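You operate a simulated robot arm through the tools that you are given. There is no shell and no other tool. Be economical: measure what you need, move in short steps, check, and stop when the job is done.

You run a simulated robot arm. Do the job below in one go: nothing can be reset, and whatever is moved stays where it is left.

Task
Grind some pepper and salt, and stand the mills on the coasters.
Fine: grind into the dishes the mills stand in; pepper mill on the yellow coaster, salt mill on the blue one; spill none. Set down upright: pepper mill, salt mill.

It is judged by the outcome, as a careful person would: the job done as asked, and still so three seconds after it is handed in. It fails if anything else is knocked over, pushed out of place, dropped, spilled or broken.

Robot
A 7-joint arm with a two-finger parallel gripper, fixed in place. Base frame: the origin is at the foot of the arm, x ahead of it, y to its left, z up; the work surface is at about z = 0. Units: mm, rad, N and s.
With the tool pointing down near the work surface it reaches from about 220 to 580 mm from the base axis. Its first joint turns from -1.152 to 1.152 rad. Payload 2.5 kg.
The tool frame sits at the grasp point between the pads (the TCP): z along the fingers, y along the line on which they close. The tips reach 23 mm beyond it. Largest opening 94 mm; finger width 38, thickness 10; the body of the gripper, 54 by 96 mm, starts 39 mm behind the TCP.
Orientation is that of the tool frame in the base frame, as a unit quaternion [x, y, z, w]. With the fingers straight down and closing along the base's y, the tool's x points along the base's -x, its y along +y and its z along -z.

Tools
- The arm moves only by the tool apply_moves. Its argument "steps" is a list of rows, each an object (a shift or turn left out is 0, a gripper value left out holds the last) with "delta_pos": the shift along the tool's x, y, z in units of 20 mm (1.0 is 20 mm), a list of three; "rot": the turn, a rotation vector about the tool's x, y, z in units of 8 degrees (1.0 is 8 degrees), a list of three. In form: [{"delta_pos": [x, y, z], "rot": [rx, ry, rz]}, ...]. A call has 1 to 20 rows; each row shifts and turns the commanded pose from where the row before left it, along the tool's axes as they then stand. "fingers" is the opening in per cent of the stroke, from 0 (shut) to 100 (fully open), set as the call begins (left out, the last holds). A call with a number of a shift or a turn outside -1 to 1 is refused whole. Each row takes 0.2 s and may step no farther than 50 mm and 0.15 rad from the row before; otherwise, or with a gripper value out of range, the whole call is refused. Where a pose cannot be reached the arm comes as near as it can. A force on the tool above 70 N (or 10 N above the force at the start of the call, whichever is more), or a blocked arm, ends the call early, and 0.2 s more pass. Each finger travels about 108 mm/s and halts on what it meets, pressing with about 33 N; the grip force reading is that of the motor and also rises with nothing between the fingers. The clock runs only during rows and for 0.2 s after the last one: add rows that do not move to give the fingers time. The reply holds the time, the measured pose of the TCP, the force on the tool along the base axes, the opening and the grip force, in the units named above and with some noise, with the torque about the TCP (base axes, N m) and any sound that the robot's microphone picked up.
- Cameras (640 x 400 px; columns grow to the right, rows downward): "scene" is fixed at [109, -399.3, 546.8]; the picture's right is [0.88, -0.47, 0.00], its down [-0.25, -0.47, -0.85] and it looks along [0.40, 0.75, -0.53] (base axes); focal length 284 px, centre (320, 200). "wrist" rides on the gripper at [86, 16, -74] in the tool frame; the picture's right is [-0.18, 0.98, 0.00], its down [-0.58, -0.11, -0.81] and it looks along [-0.79, -0.15, 0.59] (tool axes); focal length 243 px, centre (320, 200). There is no depth. A picture from a camera that has moved, and an enlarged one, comes with that camera's place and axes in the base frame and with its lens.
- grab_frame(camera): a new picture of that camera. No time passes.
- enlarge(camera, box): a new picture of the part [left, top, right, bottom] of that camera's present view, enlarged. No time passes.
- sign_off(): hands the job in; it is judged then, once.

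Go step by step. Nothing tells you positions but the pictures and the camera data: compare them with the known pose of the tool, close in by small moves and look again before you grip or let go. The budget is 120 turns and 76 pictures, counting those below and the enlarged ones. Unless the task says otherwise, let go and move clear before handing in, and close with one line.

The tools are called after "Call:" as name(argument=value, ...) on one line, values as JSON. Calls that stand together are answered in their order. apply_moves: Moves the arm, as the interface text tells. Its arguments: {"type":"object","properties":{"steps":{"type":"array","items":{"type":"object","properties":{"delta_pos":{"type":"array","items":{"type":"number"}},"rot":{"type":"array","items":{"type":"number"}}}}},"fingers":{"type":"number"}},"required":["steps"]} The other tools are called the same way: grab_frame (camera) takes a picture; enlarge (camera, box) takes an enlarged picture of a part of a camera's view; sign_off () hands the job in.

At the start:

```text
time_s: 0.0
position: [293.1, 147.1, 413.6]
tool_rot: [0.0, 1.0, 0.0, 0.001]
wrist_force: [-0.2, 0.1, -0.6]
ft_torque: [-0.03, -0.03, 0.0]
width: 94.2
grip_force: 0.1
```

scene: 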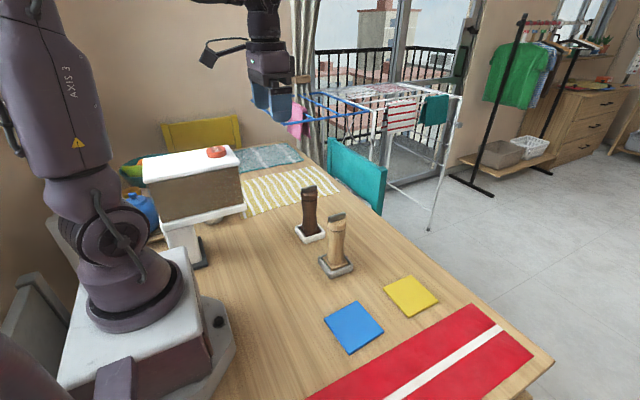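
wrist: 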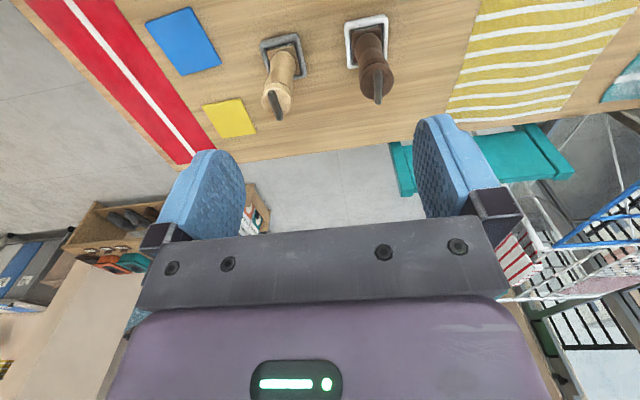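

Two mills stand in small dishes (a dark one, probably pepper, and a light one, probably salt), with blue and yellow coasters nearer the camera. I'll zoom in to see the mill type and measure positions.

Call:
enlarge(camera="scene", box=[270, 170, 370, 290])

Call:
enlarge(camera="wrist", box=[240, 0, 420, 130])

Call:
enlarge(camera="scene", box=[310, 250, 470, 360])

```text
3.33 times, centred on (320, 230) of scene
camera zoom: at [109.0, -399.3, 546.8], right [0.88, -0.47, 0.0], down [-0.25, -0.47, -0.85], along [0.4, 0.75, -0.53], focal length 947 px, centre (320, 100)
```

zoom: 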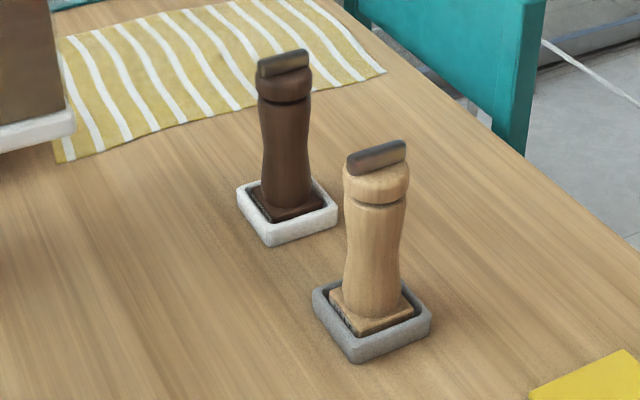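

```text
3.08 times, centred on (330, 65) of wrist
camera zoom: at [208.1, 163.7, 487.3], right [0.18, 0.98, 0.0], down [0.58, -0.11, 0.81], along [0.79, -0.15, -0.59], focal length 746 px, centre (289, 615)
```

zoom: 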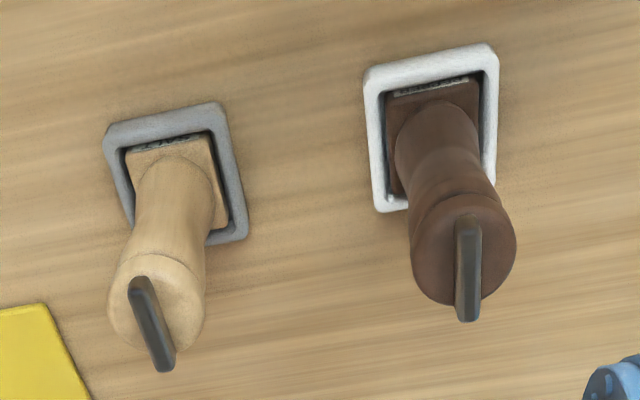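

```text
3.64 times, centred on (390, 305) of scene
camera zoom: at [109.0, -399.3, 546.8], right [0.88, -0.47, 0.0], down [-0.25, -0.47, -0.85], along [0.4, 0.75, -0.53], focal length 1033 px, centre (66, -182)
```

zoom: 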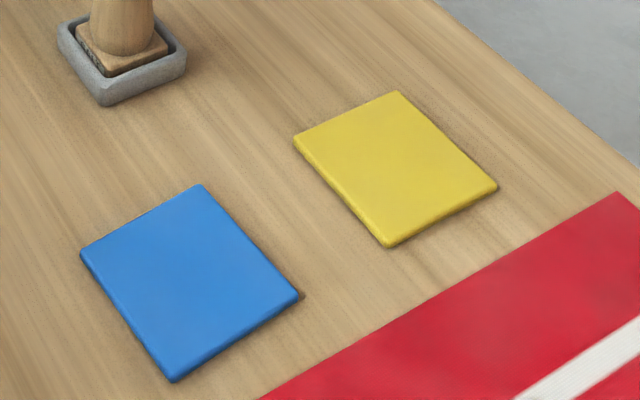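

The mills are about 167 mm tall: dark near (398, 208), light near (396, 57). The blue coaster is near (344, -110) and the yellow near (505, -104). The mill bases carry labels, so I'll read those before trusting the colours.

Call:
enlarge(camera="wrist", box=[270, 30, 310, 55])

Call:
enlarge(camera="wrist", box=[345, 12, 385, 37])

```text
16.00 times, centred on (290, 42) of wrist
camera zoom: at [208.1, 163.7, 487.3], right [0.18, 0.98, 0.0], down [0.58, -0.11, 0.81], along [0.79, -0.15, -0.59], focal length 3882 px, centre (800, 2720)
```

zoom: 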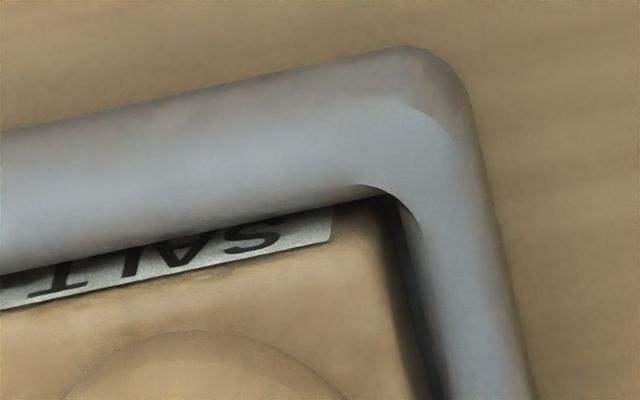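

```text
16.00 times, centred on (365, 24) of wrist
camera zoom: at [208.1, 163.7, 487.3], right [0.18, 0.98, 0.0], down [0.58, -0.11, 0.81], along [0.79, -0.15, -0.59], focal length 3882 px, centre (-400, 3008)
```

zoom: 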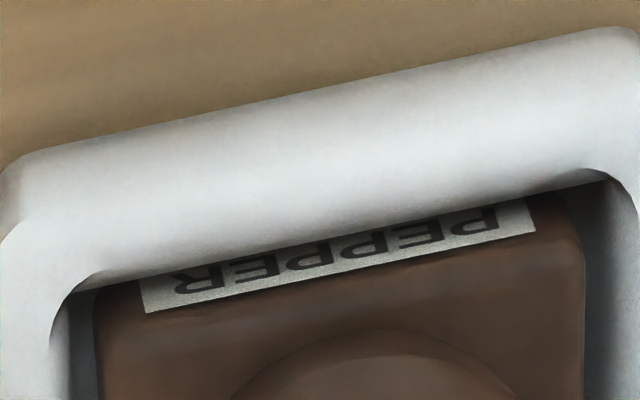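

The labels confirm it: dark is pepper and goes on yellow, light is salt and goes on blue. I'll move above the pepper mill.

Call:
apply_moves(steps=[{"delta_pos": [-0.875, 0.508, 0.95]}, {"delta_pos": [-0.875, 0.508, 0.95]}, {"delta_pos": [-0.875, 0.508, 0.95]}, {"delta_pos": [-0.875, 0.508, 0.95]}, {"delta_pos": [-0.875, 0.508, 0.95]}, {"delta_pos": [-0.875, 0.508, 0.95]}, {"delta_pos": [0, 0, 1]}, {"delta_pos": [0, 0, 1]}, {}])

Call:
grab_frame(camera="wrist")

Call:
enlarge(camera="scene", box=[250, 110, 370, 260])

```text
time_s: 2.0
position: [396.9, 210.5, 259.3]
tool_rot: [-0.001, 1.0, 0.0, -0.001]
wrist_force: [0.1, 1.0, -0.1]
ft_torque: [0.01, -0.01, -0.02]
width: 94.1
grip_force: 0.1
```

```text
68 pictures are left
camera wrist: at [312.4, 226.2, 333.0], right [0.18, 0.98, 0.0], down [0.58, -0.11, 0.81], along [0.79, -0.15, -0.59], focal length 243 px, centre (320, 200)
```

wrist: 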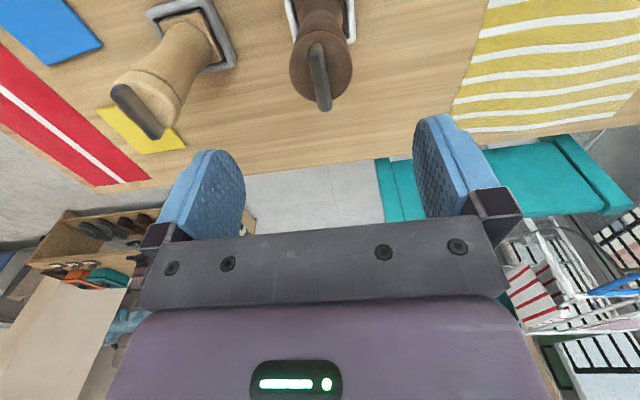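

```text
2.67 times, centred on (310, 185) of scene
camera zoom: at [109.0, -399.3, 546.8], right [0.88, -0.47, 0.0], down [-0.25, -0.47, -0.85], along [0.4, 0.75, -0.53], focal length 758 px, centre (347, 240)
```

zoom: 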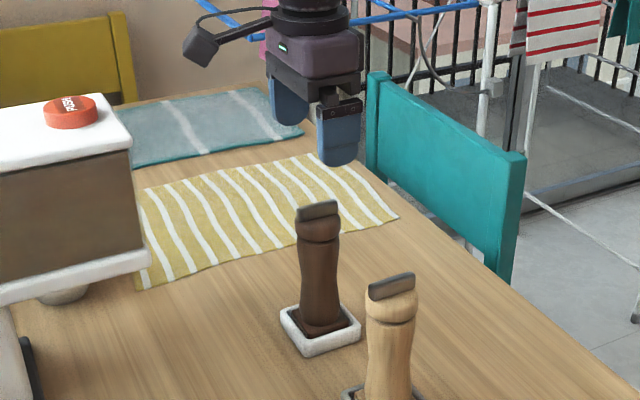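

The gripper is above the pepper mill, and a closer look should give the bar's position and angle.

Call:
enlarge(camera="wrist", box=[270, 20, 380, 120])

Call:
enlarge(camera="scene", box=[290, 175, 330, 200])

```text
4.00 times, centred on (325, 70) of wrist
camera zoom: at [312.4, 226.2, 333.0], right [0.18, 0.98, 0.0], down [0.58, -0.11, 0.81], along [0.79, -0.15, -0.59], focal length 970 px, centre (300, 720)
```

zoom: 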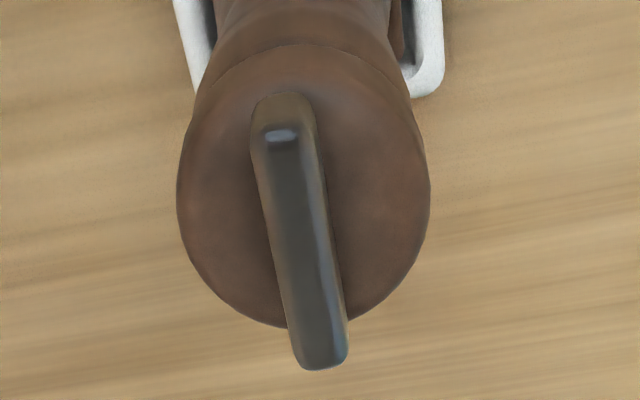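

```text
16.00 times, centred on (310, 188) of scene
camera zoom: at [109.0, -399.3, 546.8], right [0.88, -0.47, 0.0], down [-0.25, -0.47, -0.85], along [0.4, 0.75, -0.53], focal length 4546 px, centre (480, 400)
```

zoom: 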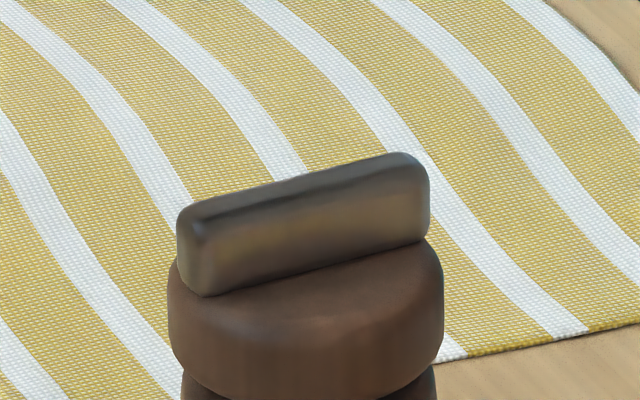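

The bar is centred at about (398.5, 211), runs along x, and spans z of about 152–168. I'll lower so the tips straddle it, then close gently.

Call:
apply_moves(steps=[{"delta_pos": [-0.08, 0.02, 1]}, {"delta_pos": [0, 0, 1]}, {"delta_pos": [0, 0, 1]}, {"delta_pos": [0, 0, 0.9]}, {}], fingers=35)

Call:
enlarge(camera="scene", box=[280, 140, 340, 200])

```text
time_s: 3.2
position: [400.9, 208.6, 181.7]
tool_rot: [0.001, 1.0, 0.0, 0.0]
wrist_force: [-0.3, -0.5, -0.4]
ft_torque: [0.0, 0.01, 0.0]
width: 33.0
grip_force: 0.0
```

```text
6.67 times, centred on (310, 170) of scene
camera zoom: at [109.0, -399.3, 546.8], right [0.88, -0.47, 0.0], down [-0.25, -0.47, -0.85], along [0.4, 0.75, -0.53], focal length 1894 px, centre (387, 400)
```

zoom: 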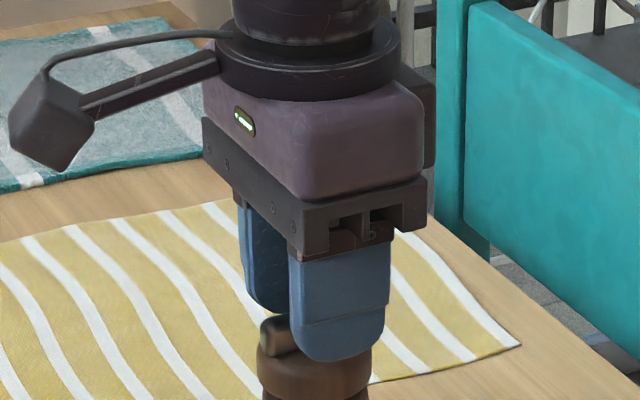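

The fingers straddle the bar, so I'll lower 3 mm and close.

Call:
apply_moves(steps=[{"delta_pos": [0.1, 0, 0.15]}, {}])

Call:
apply_moves(steps=[{}, {}], fingers=0)

```text
time_s: 3.8
position: [398.2, 209.0, 178.2]
tool_rot: [0.0, 1.0, 0.001, -0.001]
wrist_force: [0.0, 0.1, 0.2]
ft_torque: [-0.04, -0.04, 0.02]
width: 32.9
grip_force: 0.1
```

```text
time_s: 4.4
position: [397.8, 209.0, 178.9]
tool_rot: [0.0, 1.0, 0.0, 0.001]
wrist_force: [0.1, 0.9, -0.5]
ft_torque: [0.12, 0.02, -0.04]
width: 10.5
grip_force: 32.8
```

The bar is gripped at 10.5 mm with little side force. I'll try a small clockwise turn, seen from above (tool z points down, so +rz is clockwise from above).

Call:
apply_moves(steps=[{"rot": [0, 0, 0.5]}, {"rot": [0, 0, 0.5]}, {"rot": [0, 0, 0.5]}, {"rot": [0, 0, 0.5]}])

Call:
enlarge(camera="scene", box=[280, 180, 340, 250])

```text
time_s: 5.4
position: [398.0, 208.2, 178.4]
tool_rot: [0.14, 0.99, -0.001, -0.001]
wrist_force: [-0.2, 0.0, -0.3]
ft_torque: [-0.04, -0.01, 0.01]
width: 10.1
grip_force: 32.8
```

```text
5.71 times, centred on (310, 215) of scene
camera zoom: at [109.0, -399.3, 546.8], right [0.88, -0.47, 0.0], down [-0.25, -0.47, -0.85], along [0.4, 0.75, -0.53], focal length 1624 px, centre (377, 114)
```

zoom: 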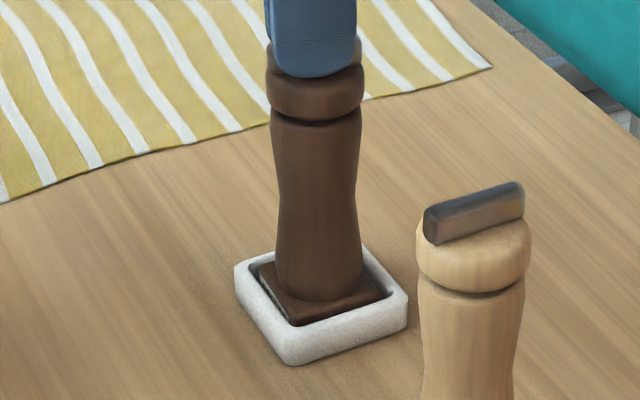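

The base and dish stayed put and the turn met little resistance. I'll keep turning and listen.

Call:
apply_moves(steps=[{"rot": [0, 0, 1]}, {"rot": [0, 0, 1]}, {"rot": [0, 0, 1]}, {"rot": [0, 0, 1]}, {"rot": [0, 0, 1]}, {"rot": [0, 0, 1]}])

Call:
enlarge(camera="scene", box=[280, 180, 340, 250])

```text
time_s: 6.8
position: [398.1, 208.4, 179.6]
tool_rot: [0.53, 0.848, 0.001, 0.002]
wrist_force: [0.8, 3.5, 3.4]
ft_torque: [0.46, 0.04, 0.04]
width: 10.5
grip_force: 33.3
```

```text
5.71 times, centred on (310, 215) of scene
camera zoom: at [109.0, -399.3, 546.8], right [0.88, -0.47, 0.0], down [-0.25, -0.47, -0.85], along [0.4, 0.75, -0.53], focal length 1624 px, centre (377, 114)
```

zoom: 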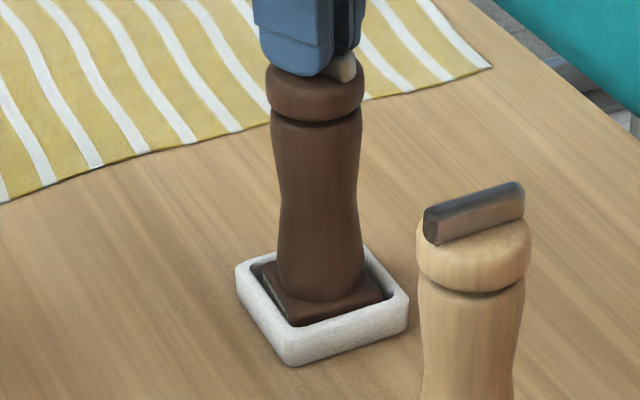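

The bar turned about 64°, and the base may have shifted slightly within its dish. I'll look for grounds.

Call:
enlarge(camera="scene", box=[292, 218, 332, 245])

```text
14.81 times, centred on (312, 232) of scene
camera zoom: at [109.0, -399.3, 546.8], right [0.88, -0.47, 0.0], down [-0.25, -0.47, -0.85], along [0.4, 0.75, -0.53], focal length 4210 px, centre (438, -267)
```

zoom: 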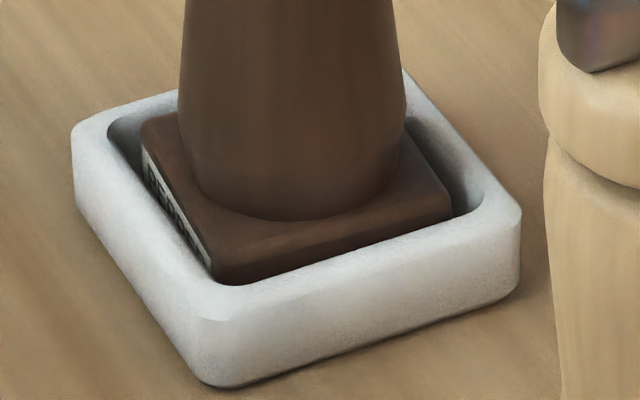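

The base has turned a few degrees and now rests against the dish wall, so the wall is holding the body. I'll keep turning.

Call:
apply_moves(steps=[{"rot": [0, 0, 1]}, {"rot": [0, 0, 1]}, {"rot": [0, 0, 1]}, {"rot": [0, 0, 1]}])

Call:
enlarge(camera="scene", box=[280, 170, 340, 250])

```text
time_s: 7.8
position: [397.3, 208.3, 179.3]
tool_rot: [0.744, 0.668, 0.001, 0.0]
wrist_force: [3.2, 4.8, 9.0]
ft_torque: [0.43, -0.28, 0.06]
width: 10.4
grip_force: 33.3
```

```text
5.00 times, centred on (310, 210) of scene
camera zoom: at [108.9, -399.3, 546.8], right [0.88, -0.47, 0.0], down [-0.25, -0.47, -0.85], along [0.4, 0.75, -0.53], focal length 1421 px, centre (370, 150)
```

zoom: 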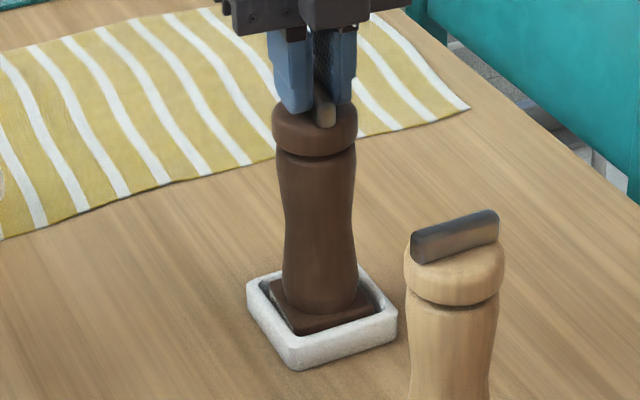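

There has been no grinding sound after about 96° clockwise, and the vertical load is rising slightly. I'll turn back counter-clockwise and compare.

Call:
apply_moves(steps=[{"rot": [0, 0, -1]}, {"rot": [0, 0, -1]}, {"rot": [0, 0, -1]}, {"rot": [0, 0, -1]}, {"rot": [0, 0, -1]}, {"rot": [0, 0, -1]}])

Call:
apply_moves(steps=[{"rot": [0, 0, -1]}, {"rot": [0, 0, -1]}, {"rot": [0, 0, -1]}, {"rot": [0, 0, -1]}, {"rot": [0, 0, -1]}, {"rot": [0, 0, -1]}])

Call:
enlarge(camera="scene", box=[280, 170, 340, 250])

```text
time_s: 9.2
position: [396.8, 208.5, 178.3]
tool_rot: [0.406, 0.914, -0.001, 0.0]
wrist_force: [-0.5, 1.6, 2.3]
ft_torque: [0.15, 0.01, -0.05]
width: 10.3
grip_force: 33.0
```

```text
time_s: 10.6
position: [398.4, 208.6, 179.3]
tool_rot: [-0.001, 1.0, -0.001, 0.001]
wrist_force: [-2.1, -2.9, 7.3]
ft_torque: [-0.24, 0.11, -0.02]
width: 9.9
grip_force: 33.2
```

```text
5.00 times, centred on (310, 210) of scene
camera zoom: at [108.9, -399.3, 546.8], right [0.88, -0.47, 0.0], down [-0.25, -0.47, -0.85], along [0.4, 0.75, -0.53], focal length 1421 px, centre (370, 150)
```

zoom: 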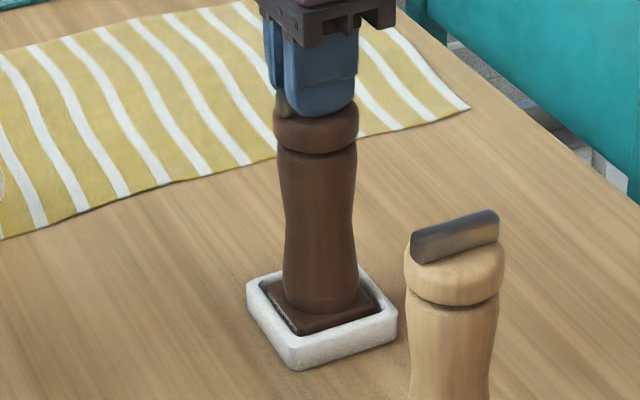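

Still no sound. I'll continue counter-clockwise past the starting position to test that direction.

Call:
apply_moves(steps=[{"rot": [0, 0, -1]}, {"rot": [0, 0, -1]}, {"rot": [0, 0, -1]}, {"rot": [0, 0, -1]}, {"rot": [0, 0, -1]}, {"rot": [0, 0, -1]}, {"rot": [0, 0, -1]}, {"rot": [0, 0, -1]}, {"rot": [0, 0, -1]}, {"rot": [0, 0, -1]}])

Call:
enlarge(camera="scene", box=[285, 170, 335, 245])

```text
time_s: 12.8
position: [398.1, 209.6, 178.7]
tool_rot: [-0.645, 0.765, -0.001, -0.001]
wrist_force: [3.1, -2.4, 10.7]
ft_torque: [-0.1, -0.26, 0.01]
width: 10.1
grip_force: 33.2
```

```text
5.33 times, centred on (310, 208) of scene
camera zoom: at [108.9, -399.3, 546.8], right [0.88, -0.47, 0.0], down [-0.25, -0.47, -0.85], along [0.4, 0.75, -0.53], focal length 1516 px, centre (373, 160)
```

zoom: 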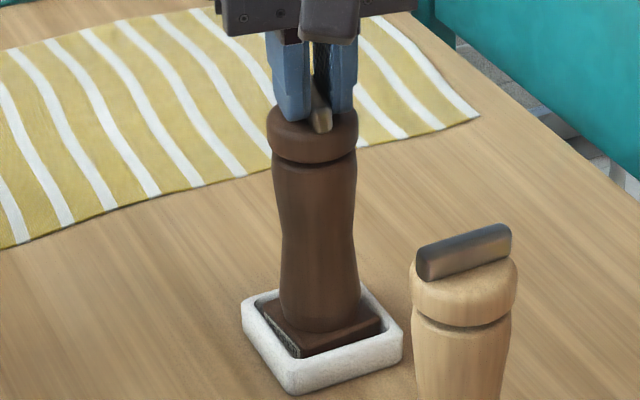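

No sound either way so far. I'll look closely for grounds in the dish.

Call:
enlarge(camera="scene", box=[292, 218, 332, 245])

Call:
grab_frame(camera="wrist")

```text
14.81 times, centred on (312, 232) of scene
camera zoom: at [108.9, -399.3, 546.8], right [0.88, -0.47, 0.0], down [-0.25, -0.47, -0.85], along [0.4, 0.75, -0.53], focal length 4210 px, centre (438, -267)
```

zoom: 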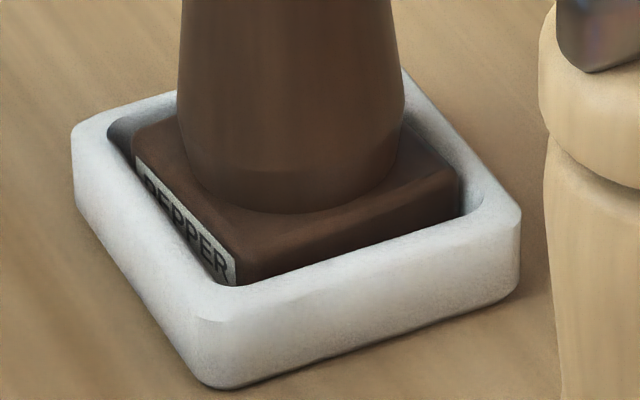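

```text
56 pictures are left
camera wrist: at [368.8, 126.3, 252.7], right [-0.94, 0.35, 0.0], down [0.21, 0.55, 0.81], along [0.28, 0.76, -0.59], focal length 243 px, centre (320, 200)
```

wrist: 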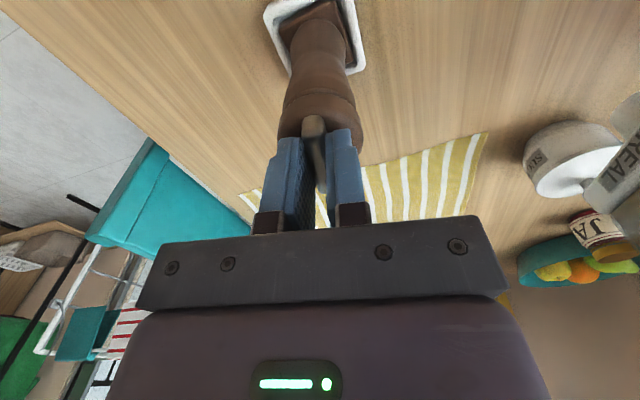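

No grounds are visible outside the base, though most of the dish floor is hidden. I'll make a long, continuous clockwise stroke of about 160°.

Call:
apply_moves(steps=[{"rot": [0, 0, 1]}, {"rot": [0, 0, 1]}, {"rot": [0, 0, 1]}, {"rot": [0, 0, 1]}, {"rot": [0, 0, 1]}, {"rot": [0, 0, 1]}, {"rot": [0, 0, 1]}, {"rot": [0, 0, 1]}, {"rot": [0, 0, 1]}, {"rot": [0, 0, 1]}, {"rot": [0, 0, 1]}, {"rot": [0, 0, 1]}, {"rot": [0, 0, 1]}, {"rot": [0, 0, 1]}, {"rot": [0, 0, 1]}, {"rot": [0, 0, 1]}, {"rot": [0, 0, 1]}, {"rot": [0, 0, 1]}, {"rot": [0, 0, 1]}, {"rot": [0, 0, 1]}])

```text
time_s: 17.0
position: [397.3, 209.9, 177.6]
tool_rot: [0.644, 0.765, 0.001, 0.001]
wrist_force: [2.4, 3.0, 7.5]
ft_torque: [0.27, -0.19, -0.02]
width: 10.2
grip_force: 33.6
```

Turning alone made no sound. I'll add gentle downward pressure while turning back, since the mechanism may need pressing.

Call:
apply_moves(steps=[{"delta_pos": [0, 0, 0.05]}, {"delta_pos": [0, 0, 0.05]}, {"rot": [0, 0, -0.7]}, {"rot": [0, 0, -0.7]}, {"rot": [0, 0, -0.7]}])

```text
time_s: 18.2
position: [398.0, 209.5, 178.4]
tool_rot: [0.523, 0.852, 0.002, 0.002]
wrist_force: [2.4, 3.0, 28.6]
ft_torque: [-0.41, -0.26, 0.01]
width: 10.1
grip_force: 32.7
```

The knob doesn't move down under about 28 N. I'll turn clockwise with the pressure held and listen.

Call:
apply_moves(steps=[{"rot": [0, 0, 1]}, {"rot": [0, 0, 1]}, {"rot": [0, 0, 1]}, {"rot": [0, 0, 1]}])

Call:
enlarge(camera="scene", box=[285, 170, 335, 245])

```text
time_s: 19.2
position: [398.2, 208.9, 178.6]
tool_rot: [0.74, 0.673, 0.002, 0.001]
wrist_force: [4.2, 3.6, 24.0]
ft_torque: [0.02, -0.12, -0.01]
width: 10.2
grip_force: 32.8
```

```text
5.33 times, centred on (310, 208) of scene
camera zoom: at [108.9, -399.3, 546.8], right [0.88, -0.47, 0.0], down [-0.25, -0.47, -0.85], along [0.4, 0.75, -0.53], focal length 1516 px, centre (373, 160)
```

zoom: 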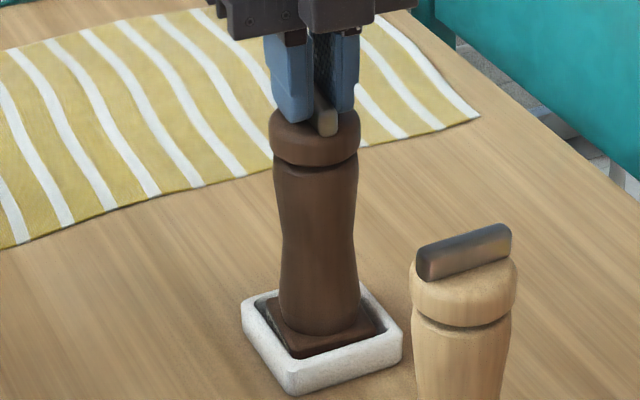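

The bar turns freely and silently, so the head itself may be the part that grinds. I'll relieve the pressure, release, and back off upward.

Call:
apply_moves(steps=[{"delta_pos": [0, 0, -0.1]}, {}])

Call:
apply_moves(steps=[{}, {}, {"delta_pos": [0, 0, -1]}, {"delta_pos": [0, 0, -1]}, {"delta_pos": [0, 0, -1]}, {"delta_pos": [0, 0, -1]}, {}], fingers=100)

Call:
grab_frame(camera="wrist")

Call:
enlarge(camera="scene", box=[285, 170, 335, 245])

```text
time_s: 19.8
position: [396.9, 210.7, 177.7]
tool_rot: [0.738, 0.674, 0.0, 0.0]
wrist_force: [4.3, 4.1, 10.0]
ft_torque: [0.41, -0.3, -0.01]
width: 10.2
grip_force: 32.9
```

```text
time_s: 21.4
position: [398.1, 207.6, 256.8]
tool_rot: [0.738, 0.674, -0.001, 0.0]
wrist_force: [0.4, 0.2, 0.0]
ft_torque: [0.0, -0.01, -0.03]
width: 93.9
grip_force: 0.0
```

```text
54 pictures are left
camera wrist: at [423.3, 293.3, 331.2], right [0.96, -0.27, 0.0], down [-0.16, -0.57, 0.81], along [-0.22, -0.78, -0.59], focal length 243 px, centre (320, 200)
```

wrist: 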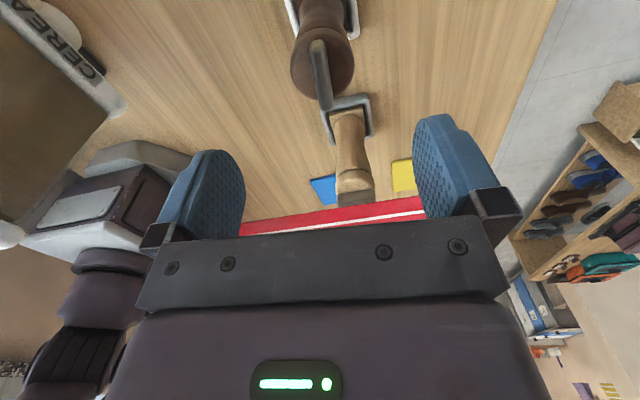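

```text
5.33 times, centred on (310, 208) of scene
camera zoom: at [109.0, -399.3, 546.8], right [0.88, -0.47, 0.0], down [-0.25, -0.47, -0.85], along [0.4, 0.75, -0.53], focal length 1516 px, centre (373, 160)
```

zoom: 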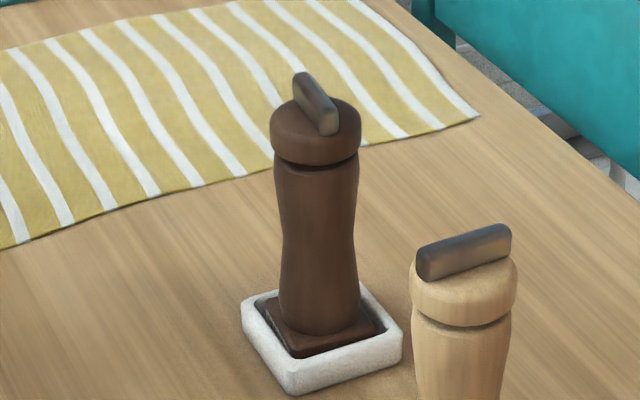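

The bar stayed where I left it and the mill stands fine. The head spans about z 138–154, so I'll lower to TCP z of about 163 and grip the head itself.

Call:
apply_moves(steps=[{"delta_pos": [0, 0, 1]}, {"delta_pos": [0, 0, 1]}, {"delta_pos": [0, 0, 1]}, {"delta_pos": [0, 0, 1]}, {"delta_pos": [0, 0, 0.7]}, {}])

Call:
apply_moves(steps=[{}, {}, {}], fingers=30)

Call:
enlarge(camera="scene", box=[285, 170, 335, 245])

```text
time_s: 22.8
position: [398.3, 209.0, 163.9]
tool_rot: [0.738, 0.675, 0.001, 0.0]
wrist_force: [0.0, 0.1, 0.0]
ft_torque: [-0.04, 0.03, 0.0]
width: 94.0
grip_force: 0.0
```

```text
time_s: 23.6
position: [398.5, 208.1, 163.7]
tool_rot: [0.738, 0.675, 0.001, 0.0]
wrist_force: [1.5, 0.2, -0.6]
ft_torque: [0.07, -0.13, 0.01]
width: 46.5
grip_force: 33.1
```

```text
5.33 times, centred on (310, 208) of scene
camera zoom: at [109.0, -399.3, 546.8], right [0.88, -0.47, 0.0], down [-0.25, -0.47, -0.85], along [0.4, 0.75, -0.53], focal length 1516 px, centre (373, 160)
```

zoom: 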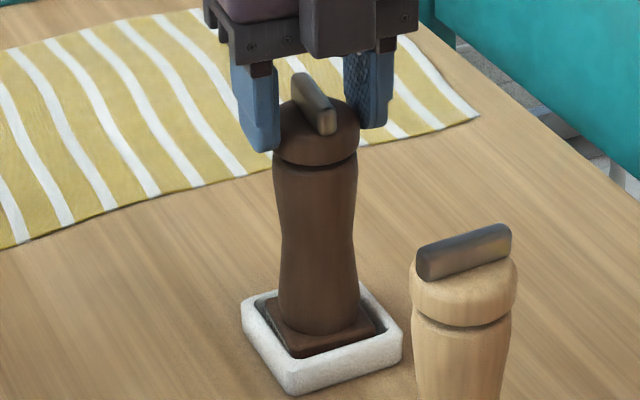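

The head is held at 46.5 mm across. I'll turn it counter-clockwise a little, watching and listening.

Call:
apply_moves(steps=[{"rot": [0, 0, -1]}, {"rot": [0, 0, -1]}, {"rot": [0, 0, -1]}, {"rot": [0, 0, -1]}, {"rot": [0, 0, -1]}])

Call:
enlarge(camera="scene", box=[285, 170, 335, 245])

```text
time_s: 24.8
position: [397.9, 210.2, 164.3]
tool_rot: [0.462, 0.887, 0.001, 0.001]
wrist_force: [0.0, -2.1, 9.0]
ft_torque: [-0.3, 0.04, -0.02]
width: 46.9
grip_force: 32.8
```

```text
5.33 times, centred on (310, 208) of scene
camera zoom: at [108.9, -399.3, 546.8], right [0.88, -0.47, 0.0], down [-0.25, -0.47, -0.85], along [0.4, 0.75, -0.53], focal length 1516 px, centre (373, 160)
```

zoom: 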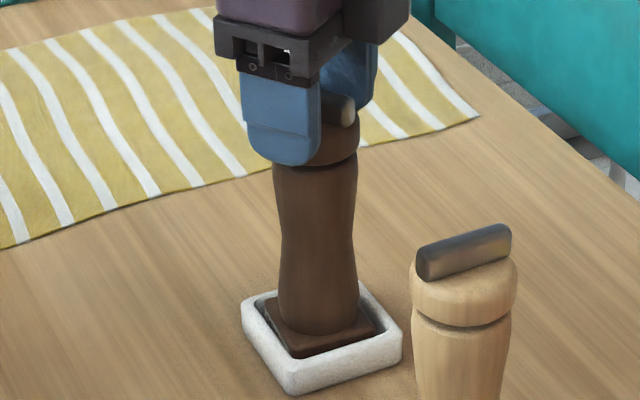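

The head and bar turn as one part, so turning is the right action and it is simply silent so far. I'll build up more clockwise turning, using a wider wrist range.

Call:
apply_moves(steps=[{"rot": [0, 0, 1]}, {"rot": [0, 0, 1]}, {"rot": [0, 0, 1]}, {"rot": [0, 0, 1]}, {"rot": [0, 0, 1]}, {"rot": [0, 0, 1]}, {"rot": [0, 0, 1]}, {"rot": [0, 0, 1]}, {"rot": [0, 0, 1]}, {"rot": [0, 0, 1]}])

Call:
enlarge(camera="scene", box=[285, 170, 335, 245])

```text
time_s: 27.0
position: [398.3, 207.8, 164.5]
tool_rot: [0.925, 0.38, 0.0, 0.0]
wrist_force: [0.0, -1.8, 7.3]
ft_torque: [-0.1, -0.04, -0.02]
width: 46.9
grip_force: 33.1
```

```text
5.33 times, centred on (310, 208) of scene
camera zoom: at [108.9, -399.3, 546.8], right [0.88, -0.47, 0.0], down [-0.25, -0.47, -0.85], along [0.4, 0.75, -0.53], focal length 1516 px, centre (373, 160)
```

zoom: 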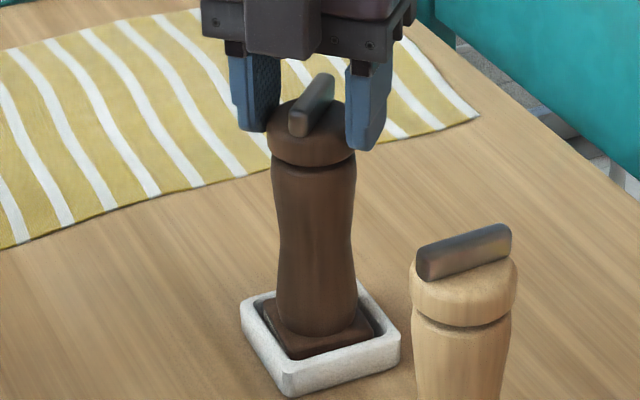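

The dish turned a degree or two this time, so I'll keep strokes gentle. I'll release, unwind the wrist with the fingers open, then regrip.

Call:
apply_moves(steps=[{}, {}, {}, {"rot": [0, 0, -1]}, {"rot": [0, 0, -1]}, {"rot": [0, 0, -1]}, {"rot": [0, 0, -1]}, {"rot": [0, 0, -1]}, {"rot": [0, 0, -1]}, {"rot": [0, 0, -1]}, {"rot": [0, 0, -1]}, {"rot": [0, 0, -1]}, {"rot": [0, 0, -1]}, {"rot": [0, 0, -1]}, {"rot": [0, 0, -1]}, {"rot": [0, 0, -1]}, {"rot": [0, 0, -1]}, {"rot": [0, 0, -1]}, {"rot": [0, 0, -1]}, {"rot": [0, 0, -1]}], fingers=90)

Call:
enlarge(camera="wrist", box=[240, 0, 400, 120])

Call:
enlarge(camera="scene", box=[292, 218, 332, 245])

```text
time_s: 31.2
position: [398.2, 208.8, 164.3]
tool_rot: [-0.008, 1.0, 0.0, 0.0]
wrist_force: [-0.7, -0.2, -0.5]
ft_torque: [0.02, -0.01, -0.05]
width: 84.5
grip_force: 0.0
```

```text
3.33 times, centred on (320, 60) of wrist
camera zoom: at [312.3, 223.3, 238.1], right [0.17, 0.99, 0.0], down [0.58, -0.1, 0.81], along [0.8, -0.14, -0.59], focal length 809 px, centre (320, 667)
```

zoom: 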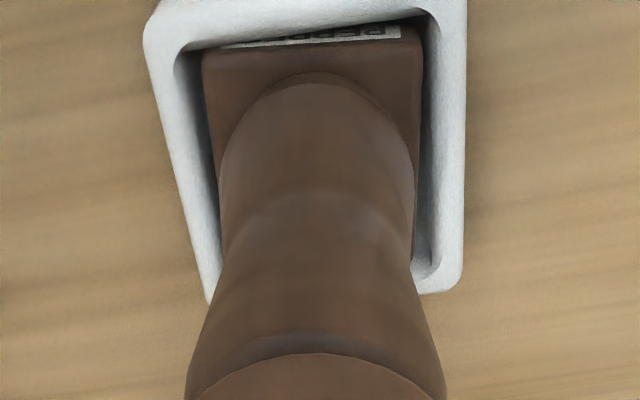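

```text
14.81 times, centred on (312, 232) of scene
camera zoom: at [109.0, -399.3, 546.8], right [0.88, -0.47, 0.0], down [-0.25, -0.47, -0.85], along [0.4, 0.75, -0.53], focal length 4210 px, centre (438, -267)
```

zoom: 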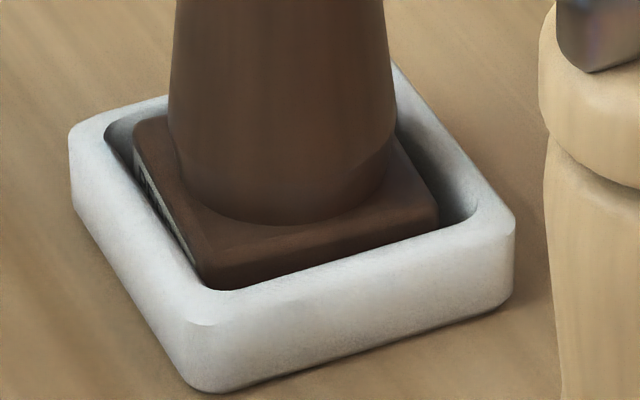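

The dish is only about a millimetre off. I'll grip the head and lift the mill straight up to see whether anything has been ground.

Call:
apply_moves(steps=[{}, {}, {}], fingers=30)

Call:
apply_moves(steps=[{"delta_pos": [0, 0, -0.4]}, {"delta_pos": [0, 0, -0.6]}, {"delta_pos": [0, 0, -1]}, {"delta_pos": [0, 0, -1]}, {}])

Call:
enlarge(camera="scene", box=[270, 170, 350, 250])

```text
time_s: 32.0
position: [398.7, 207.9, 164.8]
tool_rot: [-0.007, 1.0, 0.0, 0.0]
wrist_force: [0.0, -0.2, -0.2]
ft_torque: [-0.03, 0.01, -0.03]
width: 45.9
grip_force: 33.7
```

```text
time_s: 33.2
position: [398.2, 208.5, 225.2]
tool_rot: [-0.008, 1.0, 0.0, 0.0]
wrist_force: [0.2, 0.4, -2.7]
ft_torque: [0.0, -0.02, -0.03]
width: 45.7
grip_force: 33.2
```

```text
5.00 times, centred on (310, 210) of scene
camera zoom: at [109.0, -399.3, 546.8], right [0.88, -0.47, 0.0], down [-0.25, -0.47, -0.85], along [0.4, 0.75, -0.53], focal length 1421 px, centre (370, 150)
```

zoom: 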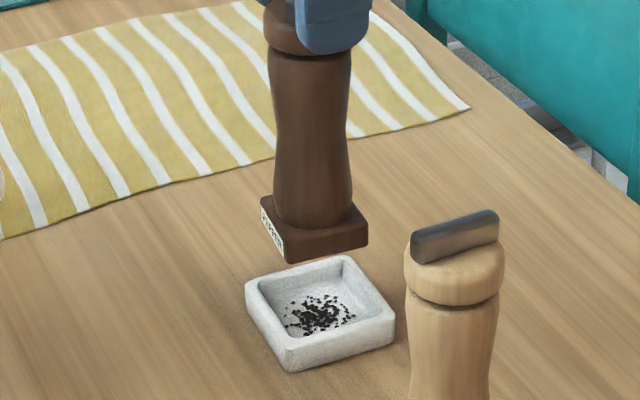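

The dish holds a small heap of ground pepper, so grinding works silently. The mill hangs upright and nothing spilled. I'll carry it wide of the salt mill toward the yellow coaster.

Call:
apply_moves(steps=[{"delta_pos": [-0.84, -0.98, -0.38]}, {"delta_pos": [-0.84, -0.98, -0.38]}, {"delta_pos": [-0.84, -0.98, -0.38]}, {"delta_pos": [-0.84, -0.98, -0.38]}, {"delta_pos": [-0.167, -0.975, 0]}, {"delta_pos": [-0.167, -0.975, 0]}, {"delta_pos": [-0.167, -0.975, 0]}, {"delta_pos": [-0.167, -0.975, 0]}, {"delta_pos": [-0.167, -0.975, 0]}, {"delta_pos": [-0.167, -0.975, 0]}, {"delta_pos": [-0.167, -0.975, 0]}, {"delta_pos": [-0.167, -0.975, 0]}, {"delta_pos": [-0.167, -0.975, 0]}, {"delta_pos": [-0.167, -0.975, 0]}, {"delta_pos": [-0.167, -0.975, 0]}, {"delta_pos": [-0.167, -0.975, 0]}, {}, {}])

Call:
grab_frame(camera="scene")

Call:
grab_frame(camera="wrist")

```text
time_s: 37.0
position: [509.2, -102.2, 253.8]
tool_rot: [-0.007, 1.0, 0.0, 0.0]
wrist_force: [0.7, -0.2, -2.2]
ft_torque: [0.01, -0.01, 0.03]
width: 45.7
grip_force: 32.4
```

```text
46 pictures are left
```

scene: 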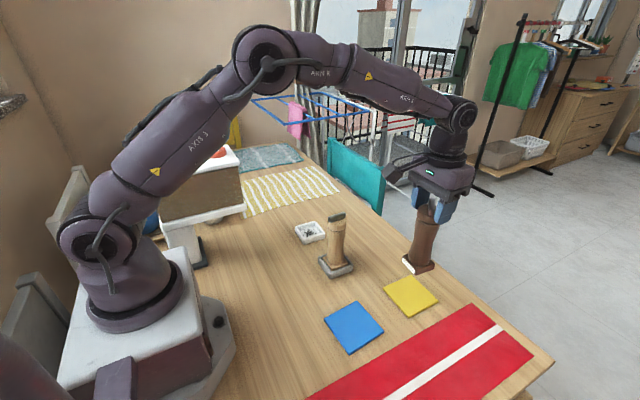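

```text
45 pictures are left
camera wrist: at [423.7, -86.7, 328.4], right [0.17, 0.99, 0.0], down [0.58, -0.1, 0.81], along [0.79, -0.14, -0.59], focal length 243 px, centre (320, 200)
```

wrist: 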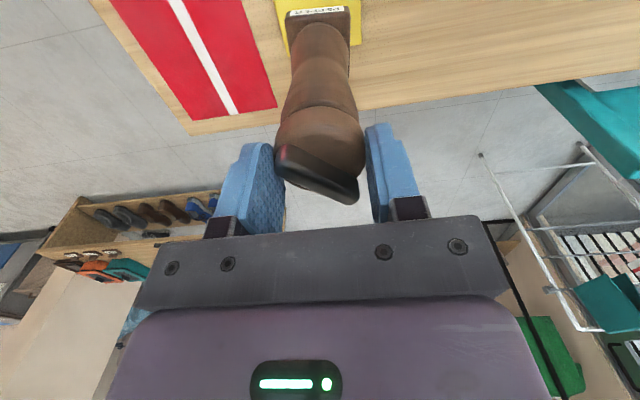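

The mill hangs upright above the yellow coaster. I'll lower to about 20 mm above it and check alignment.

Call:
apply_moves(steps=[{"delta_pos": [0, 0, 0.9]}, {"delta_pos": [0, 0, 0.9]}, {"delta_pos": [0, 0, 0.9]}, {"delta_pos": [0, 0, 0.7]}, {}, {}])

Call:
enlarge(camera="scene", box=[370, 190, 470, 330])

Call:
enlarge(camera="wrist", box=[240, 0, 400, 100])

```text
time_s: 38.4
position: [509.1, -101.7, 185.7]
tool_rot: [-0.007, 1.0, 0.0, 0.001]
wrist_force: [0.7, -1.0, -3.0]
ft_torque: [-0.02, -0.05, 0.01]
width: 45.3
grip_force: 32.9
```

```text
2.86 times, centred on (420, 260) of scene
camera zoom: at [109.0, -399.3, 546.8], right [0.88, -0.47, 0.0], down [-0.25, -0.47, -0.85], along [0.4, 0.75, -0.53], focal length 812 px, centre (34, 29)
```

zoom: 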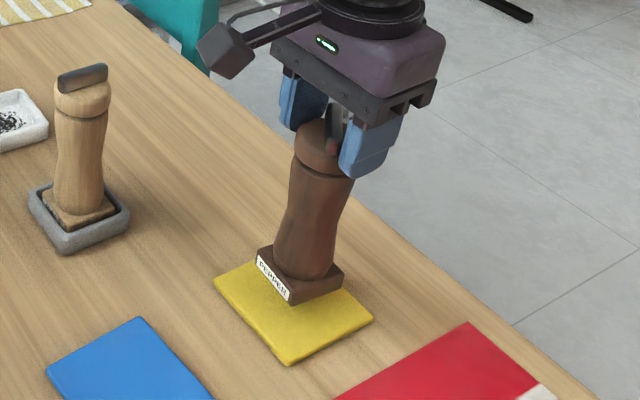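

```text
4.00 times, centred on (320, 50) of wrist
camera zoom: at [424.5, -86.5, 259.8], right [0.17, 0.99, 0.0], down [0.58, -0.1, 0.81], along [0.79, -0.14, -0.59], focal length 970 px, centre (320, 800)
```

zoom: 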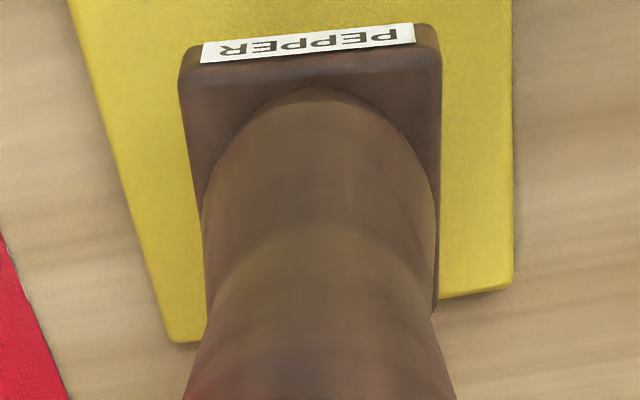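

The coaster is centred near (508, -104), 90 mm wide, and the base is well over it. I'll lower slowly to contact.

Call:
apply_moves(steps=[{"delta_pos": [0, -0.05, 0.3]}, {"delta_pos": [0, 0, 0.3]}, {"delta_pos": [0, 0, 0.2]}, {}])

Call:
enlarge(camera="scene", box=[390, 240, 450, 320])

```text
time_s: 39.4
position: [508.9, -103.5, 170.4]
tool_rot: [-0.007, 1.0, 0.0, 0.0]
wrist_force: [0.3, 1.0, -2.2]
ft_torque: [-0.02, -0.01, -0.01]
width: 45.5
grip_force: 33.1
```

```text
5.00 times, centred on (420, 280) of scene
camera zoom: at [109.0, -399.3, 546.8], right [0.88, -0.47, 0.0], down [-0.25, -0.47, -0.85], along [0.4, 0.75, -0.53], focal length 1421 px, centre (-180, -200)
```

zoom: 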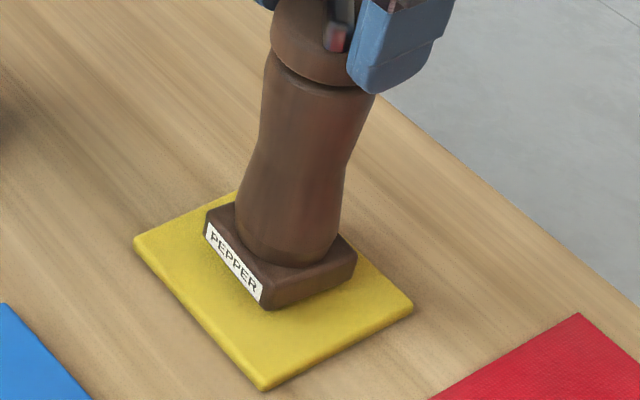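

The base sits about 8 mm toward +x and 3 mm toward +y of the coaster's centre. I'll correct that, then touch down gently.

Call:
apply_moves(steps=[{"delta_pos": [0.2, -0.08, 0]}, {"delta_pos": [0.2, -0.07, 0]}, {"delta_pos": [0, 0, 0.1]}, {"delta_pos": [0, 0, 0.08]}, {}])

Call:
enlarge(camera="scene", box=[390, 240, 450, 320])

```text
time_s: 40.6
position: [499.7, -106.3, 165.8]
tool_rot: [-0.007, 1.0, 0.0, 0.0]
wrist_force: [-0.4, 0.6, -2.6]
ft_torque: [-0.02, -0.04, 0.0]
width: 45.7
grip_force: 32.8
```

```text
5.00 times, centred on (420, 280) of scene
camera zoom: at [109.0, -399.3, 546.8], right [0.88, -0.47, 0.0], down [-0.25, -0.47, -0.85], along [0.4, 0.75, -0.53], focal length 1421 px, centre (-180, -200)
```

zoom: 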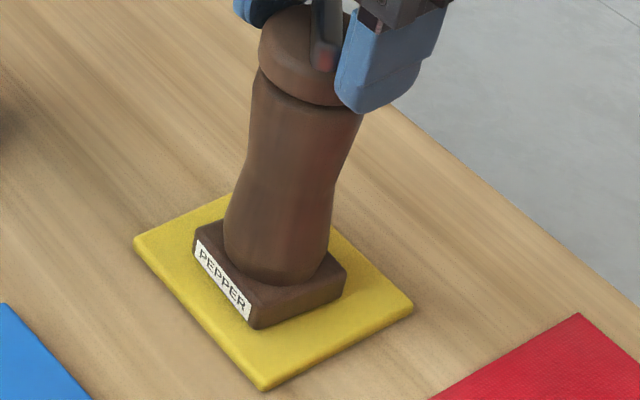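

The mill is now well centred, just above the coaster. I'll ease down until I feel contact.

Call:
apply_moves(steps=[{"delta_pos": [0, 0, 0.06]}, {}])

Call:
apply_moves(steps=[{"delta_pos": [0, 0, 0.06]}, {}])

```text
time_s: 41.2
position: [500.4, -106.7, 165.8]
tool_rot: [-0.007, 1.0, 0.0, 0.0]
wrist_force: [0.1, -0.2, -3.2]
ft_torque: [0.01, -0.01, 0.0]
width: 45.7
grip_force: 32.2
```

```text
time_s: 41.8
position: [501.2, -106.4, 164.0]
tool_rot: [-0.007, 1.0, 0.0, 0.001]
wrist_force: [-1.1, -1.0, 5.0]
ft_torque: [0.04, 0.19, 0.02]
width: 45.5
grip_force: 32.9
```

Contact is made, with the force now about +5 N. I'll release, then rise clear.

Call:
apply_moves(steps=[{}, {}, {}, {}], fingers=90)

Call:
apply_moves(steps=[{"delta_pos": [0, 0, -0.5]}, {"delta_pos": [0, 0, -1]}, {"delta_pos": [0, 0, -1]}, {"delta_pos": [0, 0, -1]}, {"delta_pos": [0, 0, -1]}, {}])

Call:
grab_frame(camera="scene")

Call:
enlarge(camera="scene", box=[390, 210, 460, 320])

```text
time_s: 42.8
position: [501.1, -105.2, 164.7]
tool_rot: [-0.006, 1.0, 0.0, 0.0]
wrist_force: [-0.1, -0.1, 0.5]
ft_torque: [0.01, 0.0, 0.01]
width: 84.7
grip_force: 0.1
```

```text
time_s: 44.2
position: [501.3, -105.7, 255.5]
tool_rot: [-0.007, 1.0, 0.0, 0.0]
wrist_force: [-0.8, -0.4, 0.1]
ft_torque: [-0.03, 0.0, 0.0]
width: 84.6
grip_force: 0.0
```

```text
40 pictures are left
```

scene: 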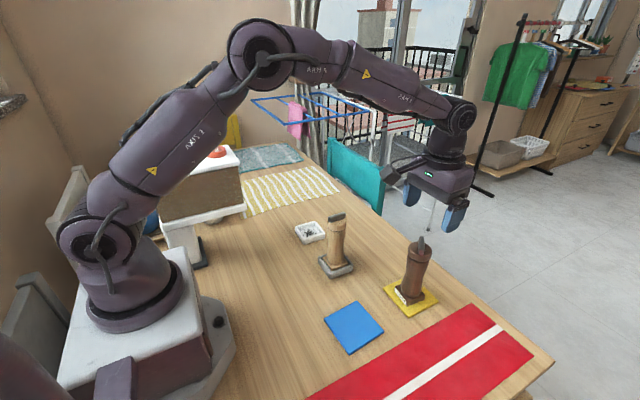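

```text
3.64 times, centred on (425, 265) of scene
camera zoom: at [109.0, -399.3, 546.8], right [0.88, -0.47, 0.0], down [-0.25, -0.47, -0.85], along [0.4, 0.75, -0.53], focal length 1033 px, centre (-62, -36)
```

zoom: 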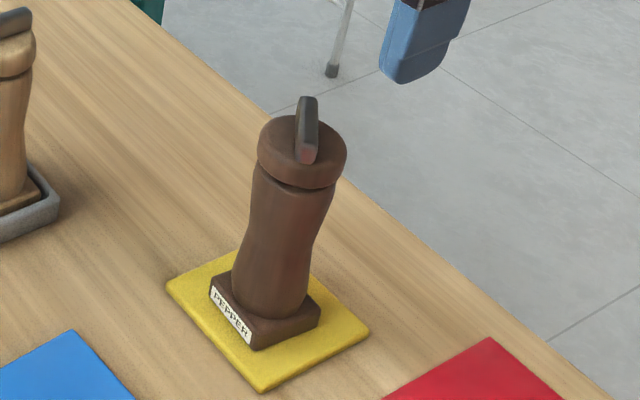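

Pepper stands on yellow. Next I'll move above the salt mill.

Call:
apply_moves(steps=[{"delta_pos": [0.578, 0.92, 0]}, {"delta_pos": [0.578, 0.92, 0]}, {"delta_pos": [0.578, 0.92, 0]}, {"delta_pos": [0.578, 0.92, 0]}, {"delta_pos": [0.578, 0.92, 0]}, {"delta_pos": [0.578, 0.92, 0]}, {"delta_pos": [0.578, 0.92, 0]}, {"delta_pos": [0.578, 0.92, 0]}, {"delta_pos": [0.578, 0.92, 0]}, {}, {}])

Call:
enlarge(camera="wrist", box=[240, 0, 400, 120])

Call:
enlarge(camera="scene", box=[305, 200, 375, 285])

```text
time_s: 46.6
position: [393.0, 57.6, 253.9]
tool_rot: [-0.007, 1.0, 0.0, 0.0]
wrist_force: [-0.3, 0.4, 0.6]
ft_torque: [-0.01, 0.0, 0.0]
width: 84.5
grip_force: 0.0
```

```text
3.33 times, centred on (320, 60) of wrist
camera zoom: at [308.2, 72.8, 328.4], right [0.17, 0.99, 0.0], down [0.58, -0.1, 0.81], along [0.79, -0.14, -0.59], focal length 809 px, centre (320, 667)
```

zoom: 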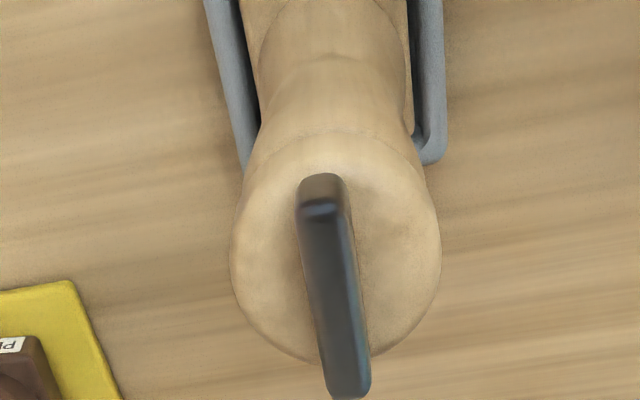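

```text
4.71 times, centred on (340, 242) of scene
camera zoom: at [109.0, -399.2, 546.8], right [0.88, -0.47, 0.0], down [-0.25, -0.47, -0.85], along [0.4, 0.75, -0.53], focal length 1337 px, centre (226, 0)
```

zoom: 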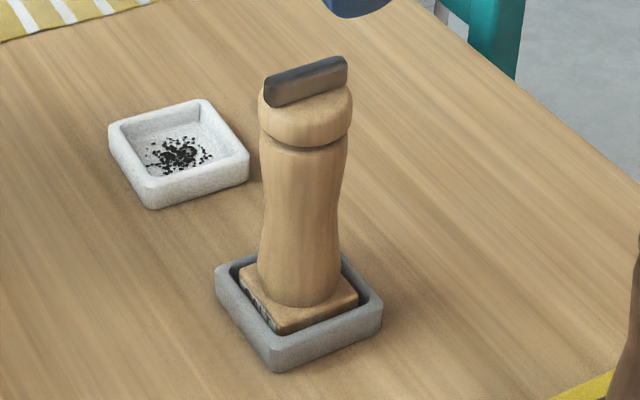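

The salt mill axis is near (397.5, 58.5). I'll align, lower to head height and grip.

Call:
apply_moves(steps=[{"delta_pos": [-0.22, 0.05, 0.9]}, {"delta_pos": [0, 0, 0.9]}, {"delta_pos": [0, 0, 0.9]}, {"delta_pos": [0, 0, 0.9]}, {"delta_pos": [0, 0, 0.85]}, {}])

Call:
apply_moves(steps=[{}, {}, {}], fingers=30)

Call:
enlarge(camera="scene", box=[305, 200, 375, 285])

```text
time_s: 48.0
position: [399.1, 58.2, 165.9]
tool_rot: [-0.007, 1.0, 0.0, 0.0]
wrist_force: [0.4, -0.9, 0.0]
ft_torque: [0.03, 0.06, -0.02]
width: 84.7
grip_force: 0.1
```

```text
time_s: 48.8
position: [398.1, 58.8, 166.0]
tool_rot: [-0.007, 1.0, 0.0, 0.002]
wrist_force: [0.0, 0.3, -0.5]
ft_torque: [0.03, -0.03, 0.02]
width: 46.9
grip_force: 32.6
```

```text
4.71 times, centred on (340, 242) of scene
camera zoom: at [109.0, -399.3, 546.8], right [0.88, -0.47, 0.0], down [-0.25, -0.47, -0.85], along [0.4, 0.75, -0.53], focal length 1337 px, centre (226, 0)
```

zoom: 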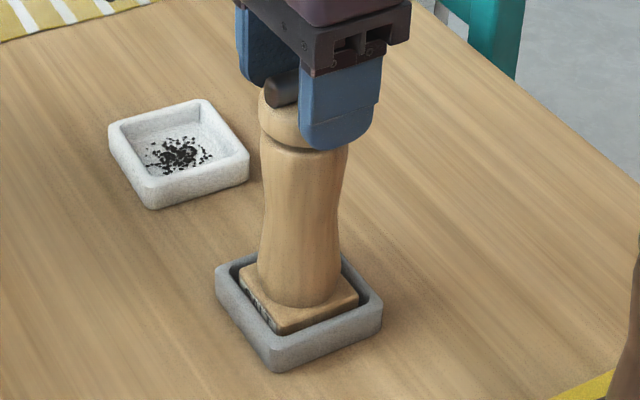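

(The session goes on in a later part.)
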